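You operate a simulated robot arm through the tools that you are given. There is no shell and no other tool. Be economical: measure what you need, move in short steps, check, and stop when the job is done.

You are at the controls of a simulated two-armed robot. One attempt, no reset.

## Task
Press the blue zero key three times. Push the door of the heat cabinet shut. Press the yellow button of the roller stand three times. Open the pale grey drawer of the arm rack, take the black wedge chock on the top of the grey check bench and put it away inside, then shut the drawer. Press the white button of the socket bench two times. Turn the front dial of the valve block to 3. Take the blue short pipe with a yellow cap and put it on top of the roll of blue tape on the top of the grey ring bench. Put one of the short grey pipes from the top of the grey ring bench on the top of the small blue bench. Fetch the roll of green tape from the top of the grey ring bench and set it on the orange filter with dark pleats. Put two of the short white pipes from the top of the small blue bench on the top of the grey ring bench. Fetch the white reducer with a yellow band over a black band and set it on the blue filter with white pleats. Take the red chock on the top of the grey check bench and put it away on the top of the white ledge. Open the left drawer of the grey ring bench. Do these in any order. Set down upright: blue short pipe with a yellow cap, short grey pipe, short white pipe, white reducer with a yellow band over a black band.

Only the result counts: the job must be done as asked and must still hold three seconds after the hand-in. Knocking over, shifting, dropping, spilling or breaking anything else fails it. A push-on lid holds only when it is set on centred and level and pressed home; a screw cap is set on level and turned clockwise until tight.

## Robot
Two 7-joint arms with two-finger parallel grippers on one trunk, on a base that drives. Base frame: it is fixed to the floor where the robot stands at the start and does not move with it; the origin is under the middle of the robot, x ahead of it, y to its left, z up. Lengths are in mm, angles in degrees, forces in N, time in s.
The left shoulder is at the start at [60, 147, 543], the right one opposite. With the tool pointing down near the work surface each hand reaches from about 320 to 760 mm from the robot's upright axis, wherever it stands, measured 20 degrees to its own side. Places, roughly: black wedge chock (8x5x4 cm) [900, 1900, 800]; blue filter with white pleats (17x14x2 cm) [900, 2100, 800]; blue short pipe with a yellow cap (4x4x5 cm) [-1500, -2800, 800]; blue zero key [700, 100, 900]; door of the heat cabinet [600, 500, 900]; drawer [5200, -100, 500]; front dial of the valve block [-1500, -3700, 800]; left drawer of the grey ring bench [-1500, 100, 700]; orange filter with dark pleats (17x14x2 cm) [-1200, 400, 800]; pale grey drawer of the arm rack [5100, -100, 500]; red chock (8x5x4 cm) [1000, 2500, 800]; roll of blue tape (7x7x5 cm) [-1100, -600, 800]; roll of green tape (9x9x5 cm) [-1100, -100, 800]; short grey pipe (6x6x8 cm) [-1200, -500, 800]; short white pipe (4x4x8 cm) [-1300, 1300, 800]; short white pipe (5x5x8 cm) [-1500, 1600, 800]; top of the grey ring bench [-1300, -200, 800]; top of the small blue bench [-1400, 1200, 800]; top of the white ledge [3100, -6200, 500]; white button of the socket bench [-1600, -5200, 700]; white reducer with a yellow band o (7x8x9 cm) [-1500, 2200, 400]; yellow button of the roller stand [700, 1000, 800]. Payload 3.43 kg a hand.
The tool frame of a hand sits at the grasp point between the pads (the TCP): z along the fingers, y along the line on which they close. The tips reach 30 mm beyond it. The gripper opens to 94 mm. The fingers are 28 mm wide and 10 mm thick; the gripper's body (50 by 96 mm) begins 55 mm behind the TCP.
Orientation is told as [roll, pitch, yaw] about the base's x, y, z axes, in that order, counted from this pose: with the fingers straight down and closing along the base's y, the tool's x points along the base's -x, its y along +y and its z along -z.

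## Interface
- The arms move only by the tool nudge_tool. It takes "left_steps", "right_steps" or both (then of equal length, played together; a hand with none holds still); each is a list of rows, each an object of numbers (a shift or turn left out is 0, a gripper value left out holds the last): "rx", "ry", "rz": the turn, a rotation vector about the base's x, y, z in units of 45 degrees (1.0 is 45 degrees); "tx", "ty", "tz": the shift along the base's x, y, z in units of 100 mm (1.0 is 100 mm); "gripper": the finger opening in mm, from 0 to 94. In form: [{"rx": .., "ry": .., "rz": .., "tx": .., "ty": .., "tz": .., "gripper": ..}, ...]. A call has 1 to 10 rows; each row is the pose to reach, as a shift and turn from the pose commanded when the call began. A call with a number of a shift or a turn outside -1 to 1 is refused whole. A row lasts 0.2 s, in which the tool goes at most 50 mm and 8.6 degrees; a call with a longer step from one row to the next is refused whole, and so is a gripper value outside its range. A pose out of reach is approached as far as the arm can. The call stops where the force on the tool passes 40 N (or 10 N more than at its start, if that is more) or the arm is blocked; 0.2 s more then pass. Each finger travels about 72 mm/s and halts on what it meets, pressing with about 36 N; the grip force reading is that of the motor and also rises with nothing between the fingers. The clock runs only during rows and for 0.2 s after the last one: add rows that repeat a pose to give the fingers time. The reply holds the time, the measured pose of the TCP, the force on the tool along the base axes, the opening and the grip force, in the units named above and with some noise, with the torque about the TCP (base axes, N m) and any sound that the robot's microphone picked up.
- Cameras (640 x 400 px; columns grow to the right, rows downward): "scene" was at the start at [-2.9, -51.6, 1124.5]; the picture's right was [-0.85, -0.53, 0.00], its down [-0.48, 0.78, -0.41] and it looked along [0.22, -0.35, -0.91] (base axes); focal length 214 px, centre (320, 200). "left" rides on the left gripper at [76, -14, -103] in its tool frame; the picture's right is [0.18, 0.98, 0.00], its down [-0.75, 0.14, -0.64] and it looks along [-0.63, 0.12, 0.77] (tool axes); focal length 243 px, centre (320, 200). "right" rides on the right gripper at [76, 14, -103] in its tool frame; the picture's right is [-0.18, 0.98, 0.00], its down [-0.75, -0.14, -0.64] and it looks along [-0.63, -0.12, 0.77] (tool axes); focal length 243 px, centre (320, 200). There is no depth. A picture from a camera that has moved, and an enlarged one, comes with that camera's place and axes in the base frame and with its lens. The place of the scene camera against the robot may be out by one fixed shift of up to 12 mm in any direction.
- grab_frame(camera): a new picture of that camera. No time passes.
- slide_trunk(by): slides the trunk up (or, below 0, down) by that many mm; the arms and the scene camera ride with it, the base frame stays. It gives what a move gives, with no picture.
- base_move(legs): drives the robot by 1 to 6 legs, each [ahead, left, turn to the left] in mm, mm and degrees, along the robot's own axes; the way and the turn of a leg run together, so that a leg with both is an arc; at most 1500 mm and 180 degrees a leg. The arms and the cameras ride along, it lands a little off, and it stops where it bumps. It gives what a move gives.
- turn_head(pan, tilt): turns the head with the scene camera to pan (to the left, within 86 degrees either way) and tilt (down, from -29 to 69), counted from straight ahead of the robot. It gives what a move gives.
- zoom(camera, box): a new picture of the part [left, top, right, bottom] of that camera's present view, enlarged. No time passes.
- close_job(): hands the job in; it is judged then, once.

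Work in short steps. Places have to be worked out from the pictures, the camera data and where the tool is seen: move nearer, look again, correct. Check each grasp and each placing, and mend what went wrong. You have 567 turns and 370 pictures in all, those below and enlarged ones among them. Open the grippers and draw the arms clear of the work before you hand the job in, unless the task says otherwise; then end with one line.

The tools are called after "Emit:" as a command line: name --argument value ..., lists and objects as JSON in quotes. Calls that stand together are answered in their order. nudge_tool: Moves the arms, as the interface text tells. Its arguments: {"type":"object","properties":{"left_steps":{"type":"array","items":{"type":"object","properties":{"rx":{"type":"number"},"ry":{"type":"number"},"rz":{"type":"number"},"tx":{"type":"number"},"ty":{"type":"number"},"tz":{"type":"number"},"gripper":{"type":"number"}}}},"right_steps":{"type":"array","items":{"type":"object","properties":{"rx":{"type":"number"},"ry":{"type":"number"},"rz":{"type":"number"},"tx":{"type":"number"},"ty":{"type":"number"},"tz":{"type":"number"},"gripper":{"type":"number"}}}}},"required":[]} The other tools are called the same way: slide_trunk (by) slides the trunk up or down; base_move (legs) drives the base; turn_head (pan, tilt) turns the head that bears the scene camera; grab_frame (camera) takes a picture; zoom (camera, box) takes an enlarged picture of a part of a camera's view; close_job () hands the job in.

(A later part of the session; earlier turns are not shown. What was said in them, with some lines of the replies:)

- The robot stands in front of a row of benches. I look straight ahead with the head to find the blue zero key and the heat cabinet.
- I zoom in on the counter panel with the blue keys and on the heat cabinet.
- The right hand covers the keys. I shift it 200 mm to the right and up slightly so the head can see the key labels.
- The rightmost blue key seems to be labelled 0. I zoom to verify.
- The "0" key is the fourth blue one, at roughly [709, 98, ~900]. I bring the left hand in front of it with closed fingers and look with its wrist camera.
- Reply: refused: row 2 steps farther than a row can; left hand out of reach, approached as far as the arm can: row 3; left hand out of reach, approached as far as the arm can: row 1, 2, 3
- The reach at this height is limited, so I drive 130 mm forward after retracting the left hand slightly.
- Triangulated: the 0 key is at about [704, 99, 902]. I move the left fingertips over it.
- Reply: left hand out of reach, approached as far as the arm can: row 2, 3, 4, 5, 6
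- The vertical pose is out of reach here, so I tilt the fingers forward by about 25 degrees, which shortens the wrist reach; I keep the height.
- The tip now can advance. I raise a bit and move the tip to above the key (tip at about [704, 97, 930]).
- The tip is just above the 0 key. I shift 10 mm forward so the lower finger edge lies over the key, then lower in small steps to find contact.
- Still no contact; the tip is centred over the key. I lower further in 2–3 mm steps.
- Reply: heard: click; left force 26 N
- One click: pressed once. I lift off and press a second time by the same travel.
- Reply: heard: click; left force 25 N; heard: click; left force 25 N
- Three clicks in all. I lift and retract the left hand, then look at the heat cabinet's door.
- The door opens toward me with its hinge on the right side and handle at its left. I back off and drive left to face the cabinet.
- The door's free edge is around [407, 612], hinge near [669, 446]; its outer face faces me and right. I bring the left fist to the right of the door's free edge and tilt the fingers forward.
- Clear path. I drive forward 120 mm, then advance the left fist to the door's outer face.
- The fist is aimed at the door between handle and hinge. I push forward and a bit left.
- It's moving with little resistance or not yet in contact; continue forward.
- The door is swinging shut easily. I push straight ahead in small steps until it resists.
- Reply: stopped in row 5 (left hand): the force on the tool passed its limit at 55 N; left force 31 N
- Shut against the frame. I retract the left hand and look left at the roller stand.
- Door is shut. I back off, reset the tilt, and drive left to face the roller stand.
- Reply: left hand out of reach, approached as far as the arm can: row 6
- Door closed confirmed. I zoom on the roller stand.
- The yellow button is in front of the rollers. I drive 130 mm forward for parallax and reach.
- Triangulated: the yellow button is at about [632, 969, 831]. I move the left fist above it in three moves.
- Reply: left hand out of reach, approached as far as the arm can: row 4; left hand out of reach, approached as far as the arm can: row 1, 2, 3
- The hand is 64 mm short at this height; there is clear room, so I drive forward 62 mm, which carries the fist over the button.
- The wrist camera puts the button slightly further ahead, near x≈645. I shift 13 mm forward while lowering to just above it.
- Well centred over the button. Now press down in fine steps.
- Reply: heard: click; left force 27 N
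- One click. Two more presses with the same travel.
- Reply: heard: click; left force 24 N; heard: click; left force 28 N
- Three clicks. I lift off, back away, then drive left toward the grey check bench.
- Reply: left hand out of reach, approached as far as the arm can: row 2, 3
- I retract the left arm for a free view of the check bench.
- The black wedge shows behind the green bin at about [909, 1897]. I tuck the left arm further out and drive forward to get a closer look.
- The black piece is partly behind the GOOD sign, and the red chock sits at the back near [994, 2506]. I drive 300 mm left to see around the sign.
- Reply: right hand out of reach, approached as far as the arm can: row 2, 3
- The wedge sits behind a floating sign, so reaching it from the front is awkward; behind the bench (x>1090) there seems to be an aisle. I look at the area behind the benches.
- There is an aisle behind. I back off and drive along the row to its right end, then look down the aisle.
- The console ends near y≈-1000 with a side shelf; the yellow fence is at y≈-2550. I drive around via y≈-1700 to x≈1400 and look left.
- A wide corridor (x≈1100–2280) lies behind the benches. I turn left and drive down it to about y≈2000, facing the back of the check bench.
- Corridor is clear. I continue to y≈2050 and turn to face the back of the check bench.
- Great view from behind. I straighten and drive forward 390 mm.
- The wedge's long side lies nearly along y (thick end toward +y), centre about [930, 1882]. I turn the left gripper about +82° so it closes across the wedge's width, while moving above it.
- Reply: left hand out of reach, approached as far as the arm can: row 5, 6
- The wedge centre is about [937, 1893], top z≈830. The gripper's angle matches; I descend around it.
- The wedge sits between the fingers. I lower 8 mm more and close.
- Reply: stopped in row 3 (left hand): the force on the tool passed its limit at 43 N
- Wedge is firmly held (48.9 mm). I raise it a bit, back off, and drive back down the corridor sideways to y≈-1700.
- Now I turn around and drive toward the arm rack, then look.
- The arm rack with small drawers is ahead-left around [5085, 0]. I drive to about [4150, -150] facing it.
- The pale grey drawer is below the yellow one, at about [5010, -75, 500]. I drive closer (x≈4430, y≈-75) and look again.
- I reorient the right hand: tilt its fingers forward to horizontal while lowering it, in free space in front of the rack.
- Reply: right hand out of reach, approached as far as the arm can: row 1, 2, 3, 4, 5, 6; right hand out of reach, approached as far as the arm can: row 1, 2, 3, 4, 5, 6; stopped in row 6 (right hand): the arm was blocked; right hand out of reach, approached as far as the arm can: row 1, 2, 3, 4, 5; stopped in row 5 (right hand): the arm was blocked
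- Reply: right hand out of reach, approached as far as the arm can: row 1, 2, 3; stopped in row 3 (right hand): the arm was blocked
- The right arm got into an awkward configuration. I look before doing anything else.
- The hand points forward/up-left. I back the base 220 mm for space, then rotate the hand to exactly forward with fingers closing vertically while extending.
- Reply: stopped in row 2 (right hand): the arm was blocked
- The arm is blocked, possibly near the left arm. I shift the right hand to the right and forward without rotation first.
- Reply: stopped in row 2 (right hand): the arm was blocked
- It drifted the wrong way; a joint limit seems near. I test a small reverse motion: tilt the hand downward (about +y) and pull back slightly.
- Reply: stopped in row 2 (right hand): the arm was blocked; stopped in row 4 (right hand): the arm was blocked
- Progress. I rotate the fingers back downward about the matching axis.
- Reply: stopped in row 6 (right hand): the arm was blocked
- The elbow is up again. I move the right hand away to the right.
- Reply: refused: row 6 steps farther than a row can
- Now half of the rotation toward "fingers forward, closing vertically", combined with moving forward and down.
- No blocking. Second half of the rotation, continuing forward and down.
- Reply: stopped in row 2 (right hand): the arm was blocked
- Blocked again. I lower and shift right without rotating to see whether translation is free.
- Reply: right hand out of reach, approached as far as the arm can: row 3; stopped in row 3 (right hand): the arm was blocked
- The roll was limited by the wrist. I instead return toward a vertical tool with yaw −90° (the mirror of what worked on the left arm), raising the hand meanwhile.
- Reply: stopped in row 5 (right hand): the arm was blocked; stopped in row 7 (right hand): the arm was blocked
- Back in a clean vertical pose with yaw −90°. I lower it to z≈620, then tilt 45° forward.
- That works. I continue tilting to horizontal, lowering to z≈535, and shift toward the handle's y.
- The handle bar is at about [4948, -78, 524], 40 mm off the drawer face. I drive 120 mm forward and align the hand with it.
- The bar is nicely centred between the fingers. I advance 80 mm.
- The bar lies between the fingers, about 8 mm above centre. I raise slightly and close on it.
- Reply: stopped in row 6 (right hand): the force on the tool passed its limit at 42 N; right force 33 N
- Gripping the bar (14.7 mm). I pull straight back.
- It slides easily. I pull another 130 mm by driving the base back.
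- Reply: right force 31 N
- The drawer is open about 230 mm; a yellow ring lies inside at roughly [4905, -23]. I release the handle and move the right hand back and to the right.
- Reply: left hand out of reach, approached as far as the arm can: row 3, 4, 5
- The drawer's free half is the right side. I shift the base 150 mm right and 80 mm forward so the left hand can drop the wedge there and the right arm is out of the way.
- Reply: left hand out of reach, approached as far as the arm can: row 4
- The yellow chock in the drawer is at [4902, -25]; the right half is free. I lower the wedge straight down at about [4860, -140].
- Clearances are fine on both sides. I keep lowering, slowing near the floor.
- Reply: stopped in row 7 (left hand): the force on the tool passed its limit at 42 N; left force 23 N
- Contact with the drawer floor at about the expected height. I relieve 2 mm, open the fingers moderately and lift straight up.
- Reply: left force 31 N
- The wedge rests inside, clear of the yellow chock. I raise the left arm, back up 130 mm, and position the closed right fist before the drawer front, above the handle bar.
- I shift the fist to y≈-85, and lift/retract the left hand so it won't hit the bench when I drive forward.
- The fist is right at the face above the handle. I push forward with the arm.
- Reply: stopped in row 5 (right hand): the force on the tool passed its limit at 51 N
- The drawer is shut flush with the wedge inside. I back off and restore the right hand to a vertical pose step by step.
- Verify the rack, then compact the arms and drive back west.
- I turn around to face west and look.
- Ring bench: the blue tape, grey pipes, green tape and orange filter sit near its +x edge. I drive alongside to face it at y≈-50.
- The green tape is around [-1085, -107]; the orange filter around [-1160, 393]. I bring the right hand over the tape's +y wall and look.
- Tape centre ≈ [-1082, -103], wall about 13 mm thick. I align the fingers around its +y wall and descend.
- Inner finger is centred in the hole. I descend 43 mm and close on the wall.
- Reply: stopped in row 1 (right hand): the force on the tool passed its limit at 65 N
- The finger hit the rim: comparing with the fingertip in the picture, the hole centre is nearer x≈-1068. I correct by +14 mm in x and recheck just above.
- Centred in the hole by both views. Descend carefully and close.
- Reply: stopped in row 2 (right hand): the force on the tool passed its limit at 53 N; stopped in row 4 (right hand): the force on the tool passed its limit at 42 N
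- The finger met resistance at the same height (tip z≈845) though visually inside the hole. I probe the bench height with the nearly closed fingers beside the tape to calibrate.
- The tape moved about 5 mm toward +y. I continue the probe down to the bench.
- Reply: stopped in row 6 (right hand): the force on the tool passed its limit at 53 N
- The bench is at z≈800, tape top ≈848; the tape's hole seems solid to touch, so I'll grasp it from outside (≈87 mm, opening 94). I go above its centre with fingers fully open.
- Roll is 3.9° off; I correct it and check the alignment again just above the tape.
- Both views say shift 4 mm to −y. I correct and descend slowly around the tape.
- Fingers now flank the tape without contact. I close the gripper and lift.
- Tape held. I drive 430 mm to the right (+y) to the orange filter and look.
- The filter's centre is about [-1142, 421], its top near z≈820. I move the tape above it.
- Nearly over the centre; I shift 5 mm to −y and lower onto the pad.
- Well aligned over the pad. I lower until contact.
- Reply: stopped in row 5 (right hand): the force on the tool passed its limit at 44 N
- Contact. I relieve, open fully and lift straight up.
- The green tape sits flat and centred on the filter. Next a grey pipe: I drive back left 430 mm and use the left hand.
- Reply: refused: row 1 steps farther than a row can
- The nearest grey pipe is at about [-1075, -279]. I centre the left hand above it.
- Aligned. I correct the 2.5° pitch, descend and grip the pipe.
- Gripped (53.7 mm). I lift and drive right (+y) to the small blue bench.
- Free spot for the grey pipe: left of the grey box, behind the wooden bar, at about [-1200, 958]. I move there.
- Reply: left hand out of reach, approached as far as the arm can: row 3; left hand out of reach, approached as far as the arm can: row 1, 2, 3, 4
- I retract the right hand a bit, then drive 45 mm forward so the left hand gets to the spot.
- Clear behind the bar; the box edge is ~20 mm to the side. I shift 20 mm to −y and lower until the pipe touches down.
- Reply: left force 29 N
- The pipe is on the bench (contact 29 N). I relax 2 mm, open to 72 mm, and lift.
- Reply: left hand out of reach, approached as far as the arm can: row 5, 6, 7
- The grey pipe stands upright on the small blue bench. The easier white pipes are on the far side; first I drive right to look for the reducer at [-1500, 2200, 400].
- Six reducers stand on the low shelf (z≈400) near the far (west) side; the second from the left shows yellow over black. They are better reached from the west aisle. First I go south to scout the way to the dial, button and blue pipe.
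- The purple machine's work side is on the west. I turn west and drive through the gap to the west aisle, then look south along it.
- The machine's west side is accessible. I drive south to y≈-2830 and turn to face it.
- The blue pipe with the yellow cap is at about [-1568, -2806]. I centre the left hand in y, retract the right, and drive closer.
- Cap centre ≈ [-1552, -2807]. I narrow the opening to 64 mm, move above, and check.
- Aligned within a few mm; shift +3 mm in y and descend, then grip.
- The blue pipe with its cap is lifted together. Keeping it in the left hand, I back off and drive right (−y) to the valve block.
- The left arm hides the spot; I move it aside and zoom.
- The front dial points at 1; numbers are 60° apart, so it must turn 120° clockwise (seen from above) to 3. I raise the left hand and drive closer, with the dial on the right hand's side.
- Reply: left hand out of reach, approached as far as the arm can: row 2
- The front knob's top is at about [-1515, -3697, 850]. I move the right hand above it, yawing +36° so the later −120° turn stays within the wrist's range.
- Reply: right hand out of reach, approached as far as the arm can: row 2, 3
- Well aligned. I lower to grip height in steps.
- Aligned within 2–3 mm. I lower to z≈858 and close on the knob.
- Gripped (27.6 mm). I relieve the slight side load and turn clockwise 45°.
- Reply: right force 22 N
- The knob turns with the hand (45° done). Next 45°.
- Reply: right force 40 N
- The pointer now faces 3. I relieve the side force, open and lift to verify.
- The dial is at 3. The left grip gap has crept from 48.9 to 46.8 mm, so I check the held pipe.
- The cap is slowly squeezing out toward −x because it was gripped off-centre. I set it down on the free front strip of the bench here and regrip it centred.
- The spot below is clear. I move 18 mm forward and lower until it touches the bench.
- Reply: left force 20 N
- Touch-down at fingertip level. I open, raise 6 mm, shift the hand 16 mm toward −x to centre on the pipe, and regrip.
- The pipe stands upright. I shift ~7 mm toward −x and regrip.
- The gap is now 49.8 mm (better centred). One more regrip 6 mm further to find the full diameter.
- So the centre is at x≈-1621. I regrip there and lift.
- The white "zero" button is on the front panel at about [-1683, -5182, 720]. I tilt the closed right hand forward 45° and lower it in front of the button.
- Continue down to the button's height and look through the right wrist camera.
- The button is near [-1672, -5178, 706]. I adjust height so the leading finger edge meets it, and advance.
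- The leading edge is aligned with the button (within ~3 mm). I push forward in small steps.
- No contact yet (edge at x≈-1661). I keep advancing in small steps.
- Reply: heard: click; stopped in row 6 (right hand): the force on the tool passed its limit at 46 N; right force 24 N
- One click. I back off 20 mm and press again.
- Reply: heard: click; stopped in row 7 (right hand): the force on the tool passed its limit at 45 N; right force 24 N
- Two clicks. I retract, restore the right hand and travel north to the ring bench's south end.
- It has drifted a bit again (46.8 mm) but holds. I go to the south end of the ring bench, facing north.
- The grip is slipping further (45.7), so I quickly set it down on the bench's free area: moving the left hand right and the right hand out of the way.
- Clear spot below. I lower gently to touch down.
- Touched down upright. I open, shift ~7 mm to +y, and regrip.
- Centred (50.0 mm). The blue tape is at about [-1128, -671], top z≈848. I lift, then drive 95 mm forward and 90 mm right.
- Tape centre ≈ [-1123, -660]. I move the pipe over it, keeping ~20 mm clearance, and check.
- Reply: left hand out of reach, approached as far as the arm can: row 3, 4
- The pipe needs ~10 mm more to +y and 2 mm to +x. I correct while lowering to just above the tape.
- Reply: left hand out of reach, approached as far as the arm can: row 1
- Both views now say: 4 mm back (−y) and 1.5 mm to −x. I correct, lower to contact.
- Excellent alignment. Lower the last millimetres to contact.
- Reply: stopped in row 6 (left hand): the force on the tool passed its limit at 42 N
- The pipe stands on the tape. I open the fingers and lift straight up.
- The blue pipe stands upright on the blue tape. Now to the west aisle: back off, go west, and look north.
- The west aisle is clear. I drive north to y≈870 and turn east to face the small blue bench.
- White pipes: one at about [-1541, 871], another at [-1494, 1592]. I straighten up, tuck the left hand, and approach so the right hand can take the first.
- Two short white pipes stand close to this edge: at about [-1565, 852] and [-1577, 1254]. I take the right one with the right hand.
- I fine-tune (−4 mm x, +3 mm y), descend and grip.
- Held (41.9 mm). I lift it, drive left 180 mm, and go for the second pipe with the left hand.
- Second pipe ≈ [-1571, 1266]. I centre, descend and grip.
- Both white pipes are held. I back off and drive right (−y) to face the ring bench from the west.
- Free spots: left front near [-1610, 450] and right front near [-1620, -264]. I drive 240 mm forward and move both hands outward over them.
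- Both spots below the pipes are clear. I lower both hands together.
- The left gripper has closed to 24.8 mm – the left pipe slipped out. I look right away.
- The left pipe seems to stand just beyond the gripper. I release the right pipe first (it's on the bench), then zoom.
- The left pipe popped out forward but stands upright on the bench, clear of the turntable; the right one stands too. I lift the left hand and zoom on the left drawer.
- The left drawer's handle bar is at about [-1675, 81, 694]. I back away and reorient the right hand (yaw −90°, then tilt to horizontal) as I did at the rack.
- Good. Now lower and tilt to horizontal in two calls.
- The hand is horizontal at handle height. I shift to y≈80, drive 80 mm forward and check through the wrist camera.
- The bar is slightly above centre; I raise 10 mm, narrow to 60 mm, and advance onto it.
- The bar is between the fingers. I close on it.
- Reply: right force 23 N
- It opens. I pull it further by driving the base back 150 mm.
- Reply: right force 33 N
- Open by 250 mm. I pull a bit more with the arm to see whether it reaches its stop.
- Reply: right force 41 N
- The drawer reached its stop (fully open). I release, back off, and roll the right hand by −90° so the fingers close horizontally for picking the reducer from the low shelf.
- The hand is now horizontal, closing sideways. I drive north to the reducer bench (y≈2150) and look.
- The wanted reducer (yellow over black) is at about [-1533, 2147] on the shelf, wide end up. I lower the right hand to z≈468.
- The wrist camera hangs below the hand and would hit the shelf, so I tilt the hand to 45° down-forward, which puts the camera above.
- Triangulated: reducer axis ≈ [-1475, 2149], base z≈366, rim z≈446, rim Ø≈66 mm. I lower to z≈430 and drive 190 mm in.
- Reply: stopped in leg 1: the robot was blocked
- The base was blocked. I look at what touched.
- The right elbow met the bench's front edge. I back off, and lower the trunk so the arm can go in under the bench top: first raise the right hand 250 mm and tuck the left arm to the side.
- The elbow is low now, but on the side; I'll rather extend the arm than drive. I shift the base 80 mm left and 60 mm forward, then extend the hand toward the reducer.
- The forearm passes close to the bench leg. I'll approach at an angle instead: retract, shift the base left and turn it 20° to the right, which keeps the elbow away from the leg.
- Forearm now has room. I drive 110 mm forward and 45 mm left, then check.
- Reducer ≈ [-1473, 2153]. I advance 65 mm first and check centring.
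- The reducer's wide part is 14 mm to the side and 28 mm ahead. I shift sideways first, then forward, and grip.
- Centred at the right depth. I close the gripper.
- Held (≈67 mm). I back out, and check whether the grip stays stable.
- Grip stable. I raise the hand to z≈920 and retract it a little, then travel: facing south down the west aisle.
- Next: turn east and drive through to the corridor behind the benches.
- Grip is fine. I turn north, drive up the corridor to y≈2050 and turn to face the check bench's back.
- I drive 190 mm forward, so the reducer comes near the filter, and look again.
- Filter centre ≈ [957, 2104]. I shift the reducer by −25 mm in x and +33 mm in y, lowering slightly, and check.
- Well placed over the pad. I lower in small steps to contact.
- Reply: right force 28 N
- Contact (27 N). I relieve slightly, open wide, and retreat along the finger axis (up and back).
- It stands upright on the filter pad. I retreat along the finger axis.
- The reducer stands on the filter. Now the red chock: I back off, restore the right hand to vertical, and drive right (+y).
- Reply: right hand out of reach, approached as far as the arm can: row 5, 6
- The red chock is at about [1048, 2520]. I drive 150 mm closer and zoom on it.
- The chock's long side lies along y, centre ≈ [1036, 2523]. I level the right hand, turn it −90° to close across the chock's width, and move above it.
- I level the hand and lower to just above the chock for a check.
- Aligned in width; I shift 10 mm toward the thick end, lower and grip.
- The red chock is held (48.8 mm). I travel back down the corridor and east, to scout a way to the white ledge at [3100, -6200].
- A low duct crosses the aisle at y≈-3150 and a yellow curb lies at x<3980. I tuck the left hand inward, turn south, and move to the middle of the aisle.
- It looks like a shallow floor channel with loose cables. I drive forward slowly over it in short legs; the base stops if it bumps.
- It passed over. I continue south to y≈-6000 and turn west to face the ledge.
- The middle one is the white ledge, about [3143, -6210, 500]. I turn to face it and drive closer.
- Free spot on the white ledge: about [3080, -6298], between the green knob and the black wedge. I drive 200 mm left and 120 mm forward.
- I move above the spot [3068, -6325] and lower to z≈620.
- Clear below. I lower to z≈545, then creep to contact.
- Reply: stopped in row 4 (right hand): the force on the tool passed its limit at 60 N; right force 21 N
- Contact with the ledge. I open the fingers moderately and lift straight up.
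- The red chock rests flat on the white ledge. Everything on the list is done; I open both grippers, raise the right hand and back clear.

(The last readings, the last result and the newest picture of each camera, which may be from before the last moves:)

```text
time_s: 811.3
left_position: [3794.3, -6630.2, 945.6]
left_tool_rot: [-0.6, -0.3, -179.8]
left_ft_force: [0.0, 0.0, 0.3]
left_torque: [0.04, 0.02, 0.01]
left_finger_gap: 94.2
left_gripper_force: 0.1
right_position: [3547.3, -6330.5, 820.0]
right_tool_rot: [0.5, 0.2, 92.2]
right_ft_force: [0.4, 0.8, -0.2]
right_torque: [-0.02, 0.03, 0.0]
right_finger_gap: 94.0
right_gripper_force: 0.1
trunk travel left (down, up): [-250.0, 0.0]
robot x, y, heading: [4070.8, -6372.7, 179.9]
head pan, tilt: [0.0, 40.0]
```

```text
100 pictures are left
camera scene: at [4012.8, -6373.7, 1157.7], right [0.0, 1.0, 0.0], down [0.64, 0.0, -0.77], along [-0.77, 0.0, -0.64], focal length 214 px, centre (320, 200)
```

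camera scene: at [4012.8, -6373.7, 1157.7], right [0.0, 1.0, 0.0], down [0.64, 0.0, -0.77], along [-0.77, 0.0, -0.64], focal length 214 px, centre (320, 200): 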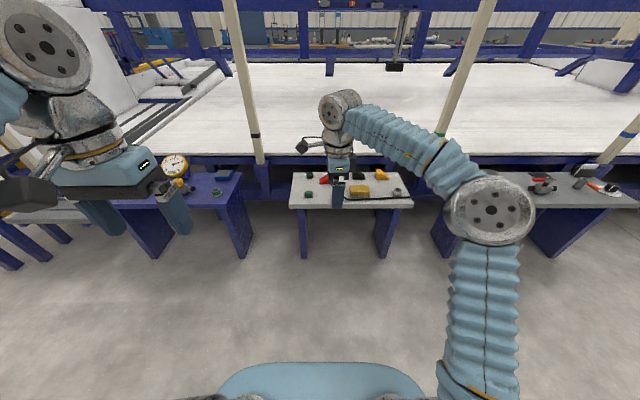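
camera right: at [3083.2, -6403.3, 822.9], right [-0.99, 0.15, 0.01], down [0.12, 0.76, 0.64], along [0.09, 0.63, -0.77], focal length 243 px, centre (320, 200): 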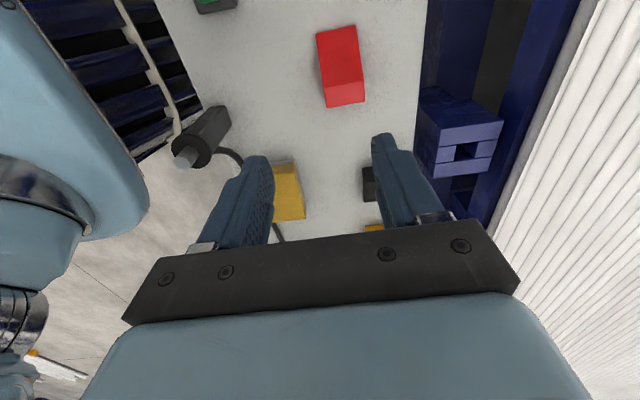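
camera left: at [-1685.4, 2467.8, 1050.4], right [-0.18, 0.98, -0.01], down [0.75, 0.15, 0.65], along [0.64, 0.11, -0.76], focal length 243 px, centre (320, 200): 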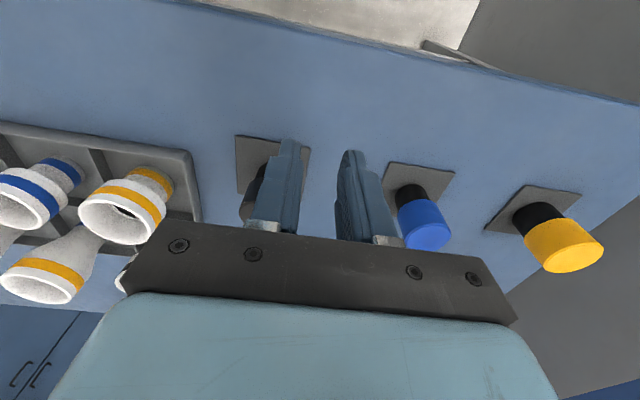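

Both grippers are empty and open, the arms are clear, and all thirteen tasks were checked as they were finished. I hand the job in.

Emit:
close_job

```text
The job is handed in.
```

All thirteen tasks were carried out and checked as each was finished, and the job is handed in; one of the two short white pipes slipped from the gripper while I was setting it down, but it was standing upright on the ring bench when I checked.
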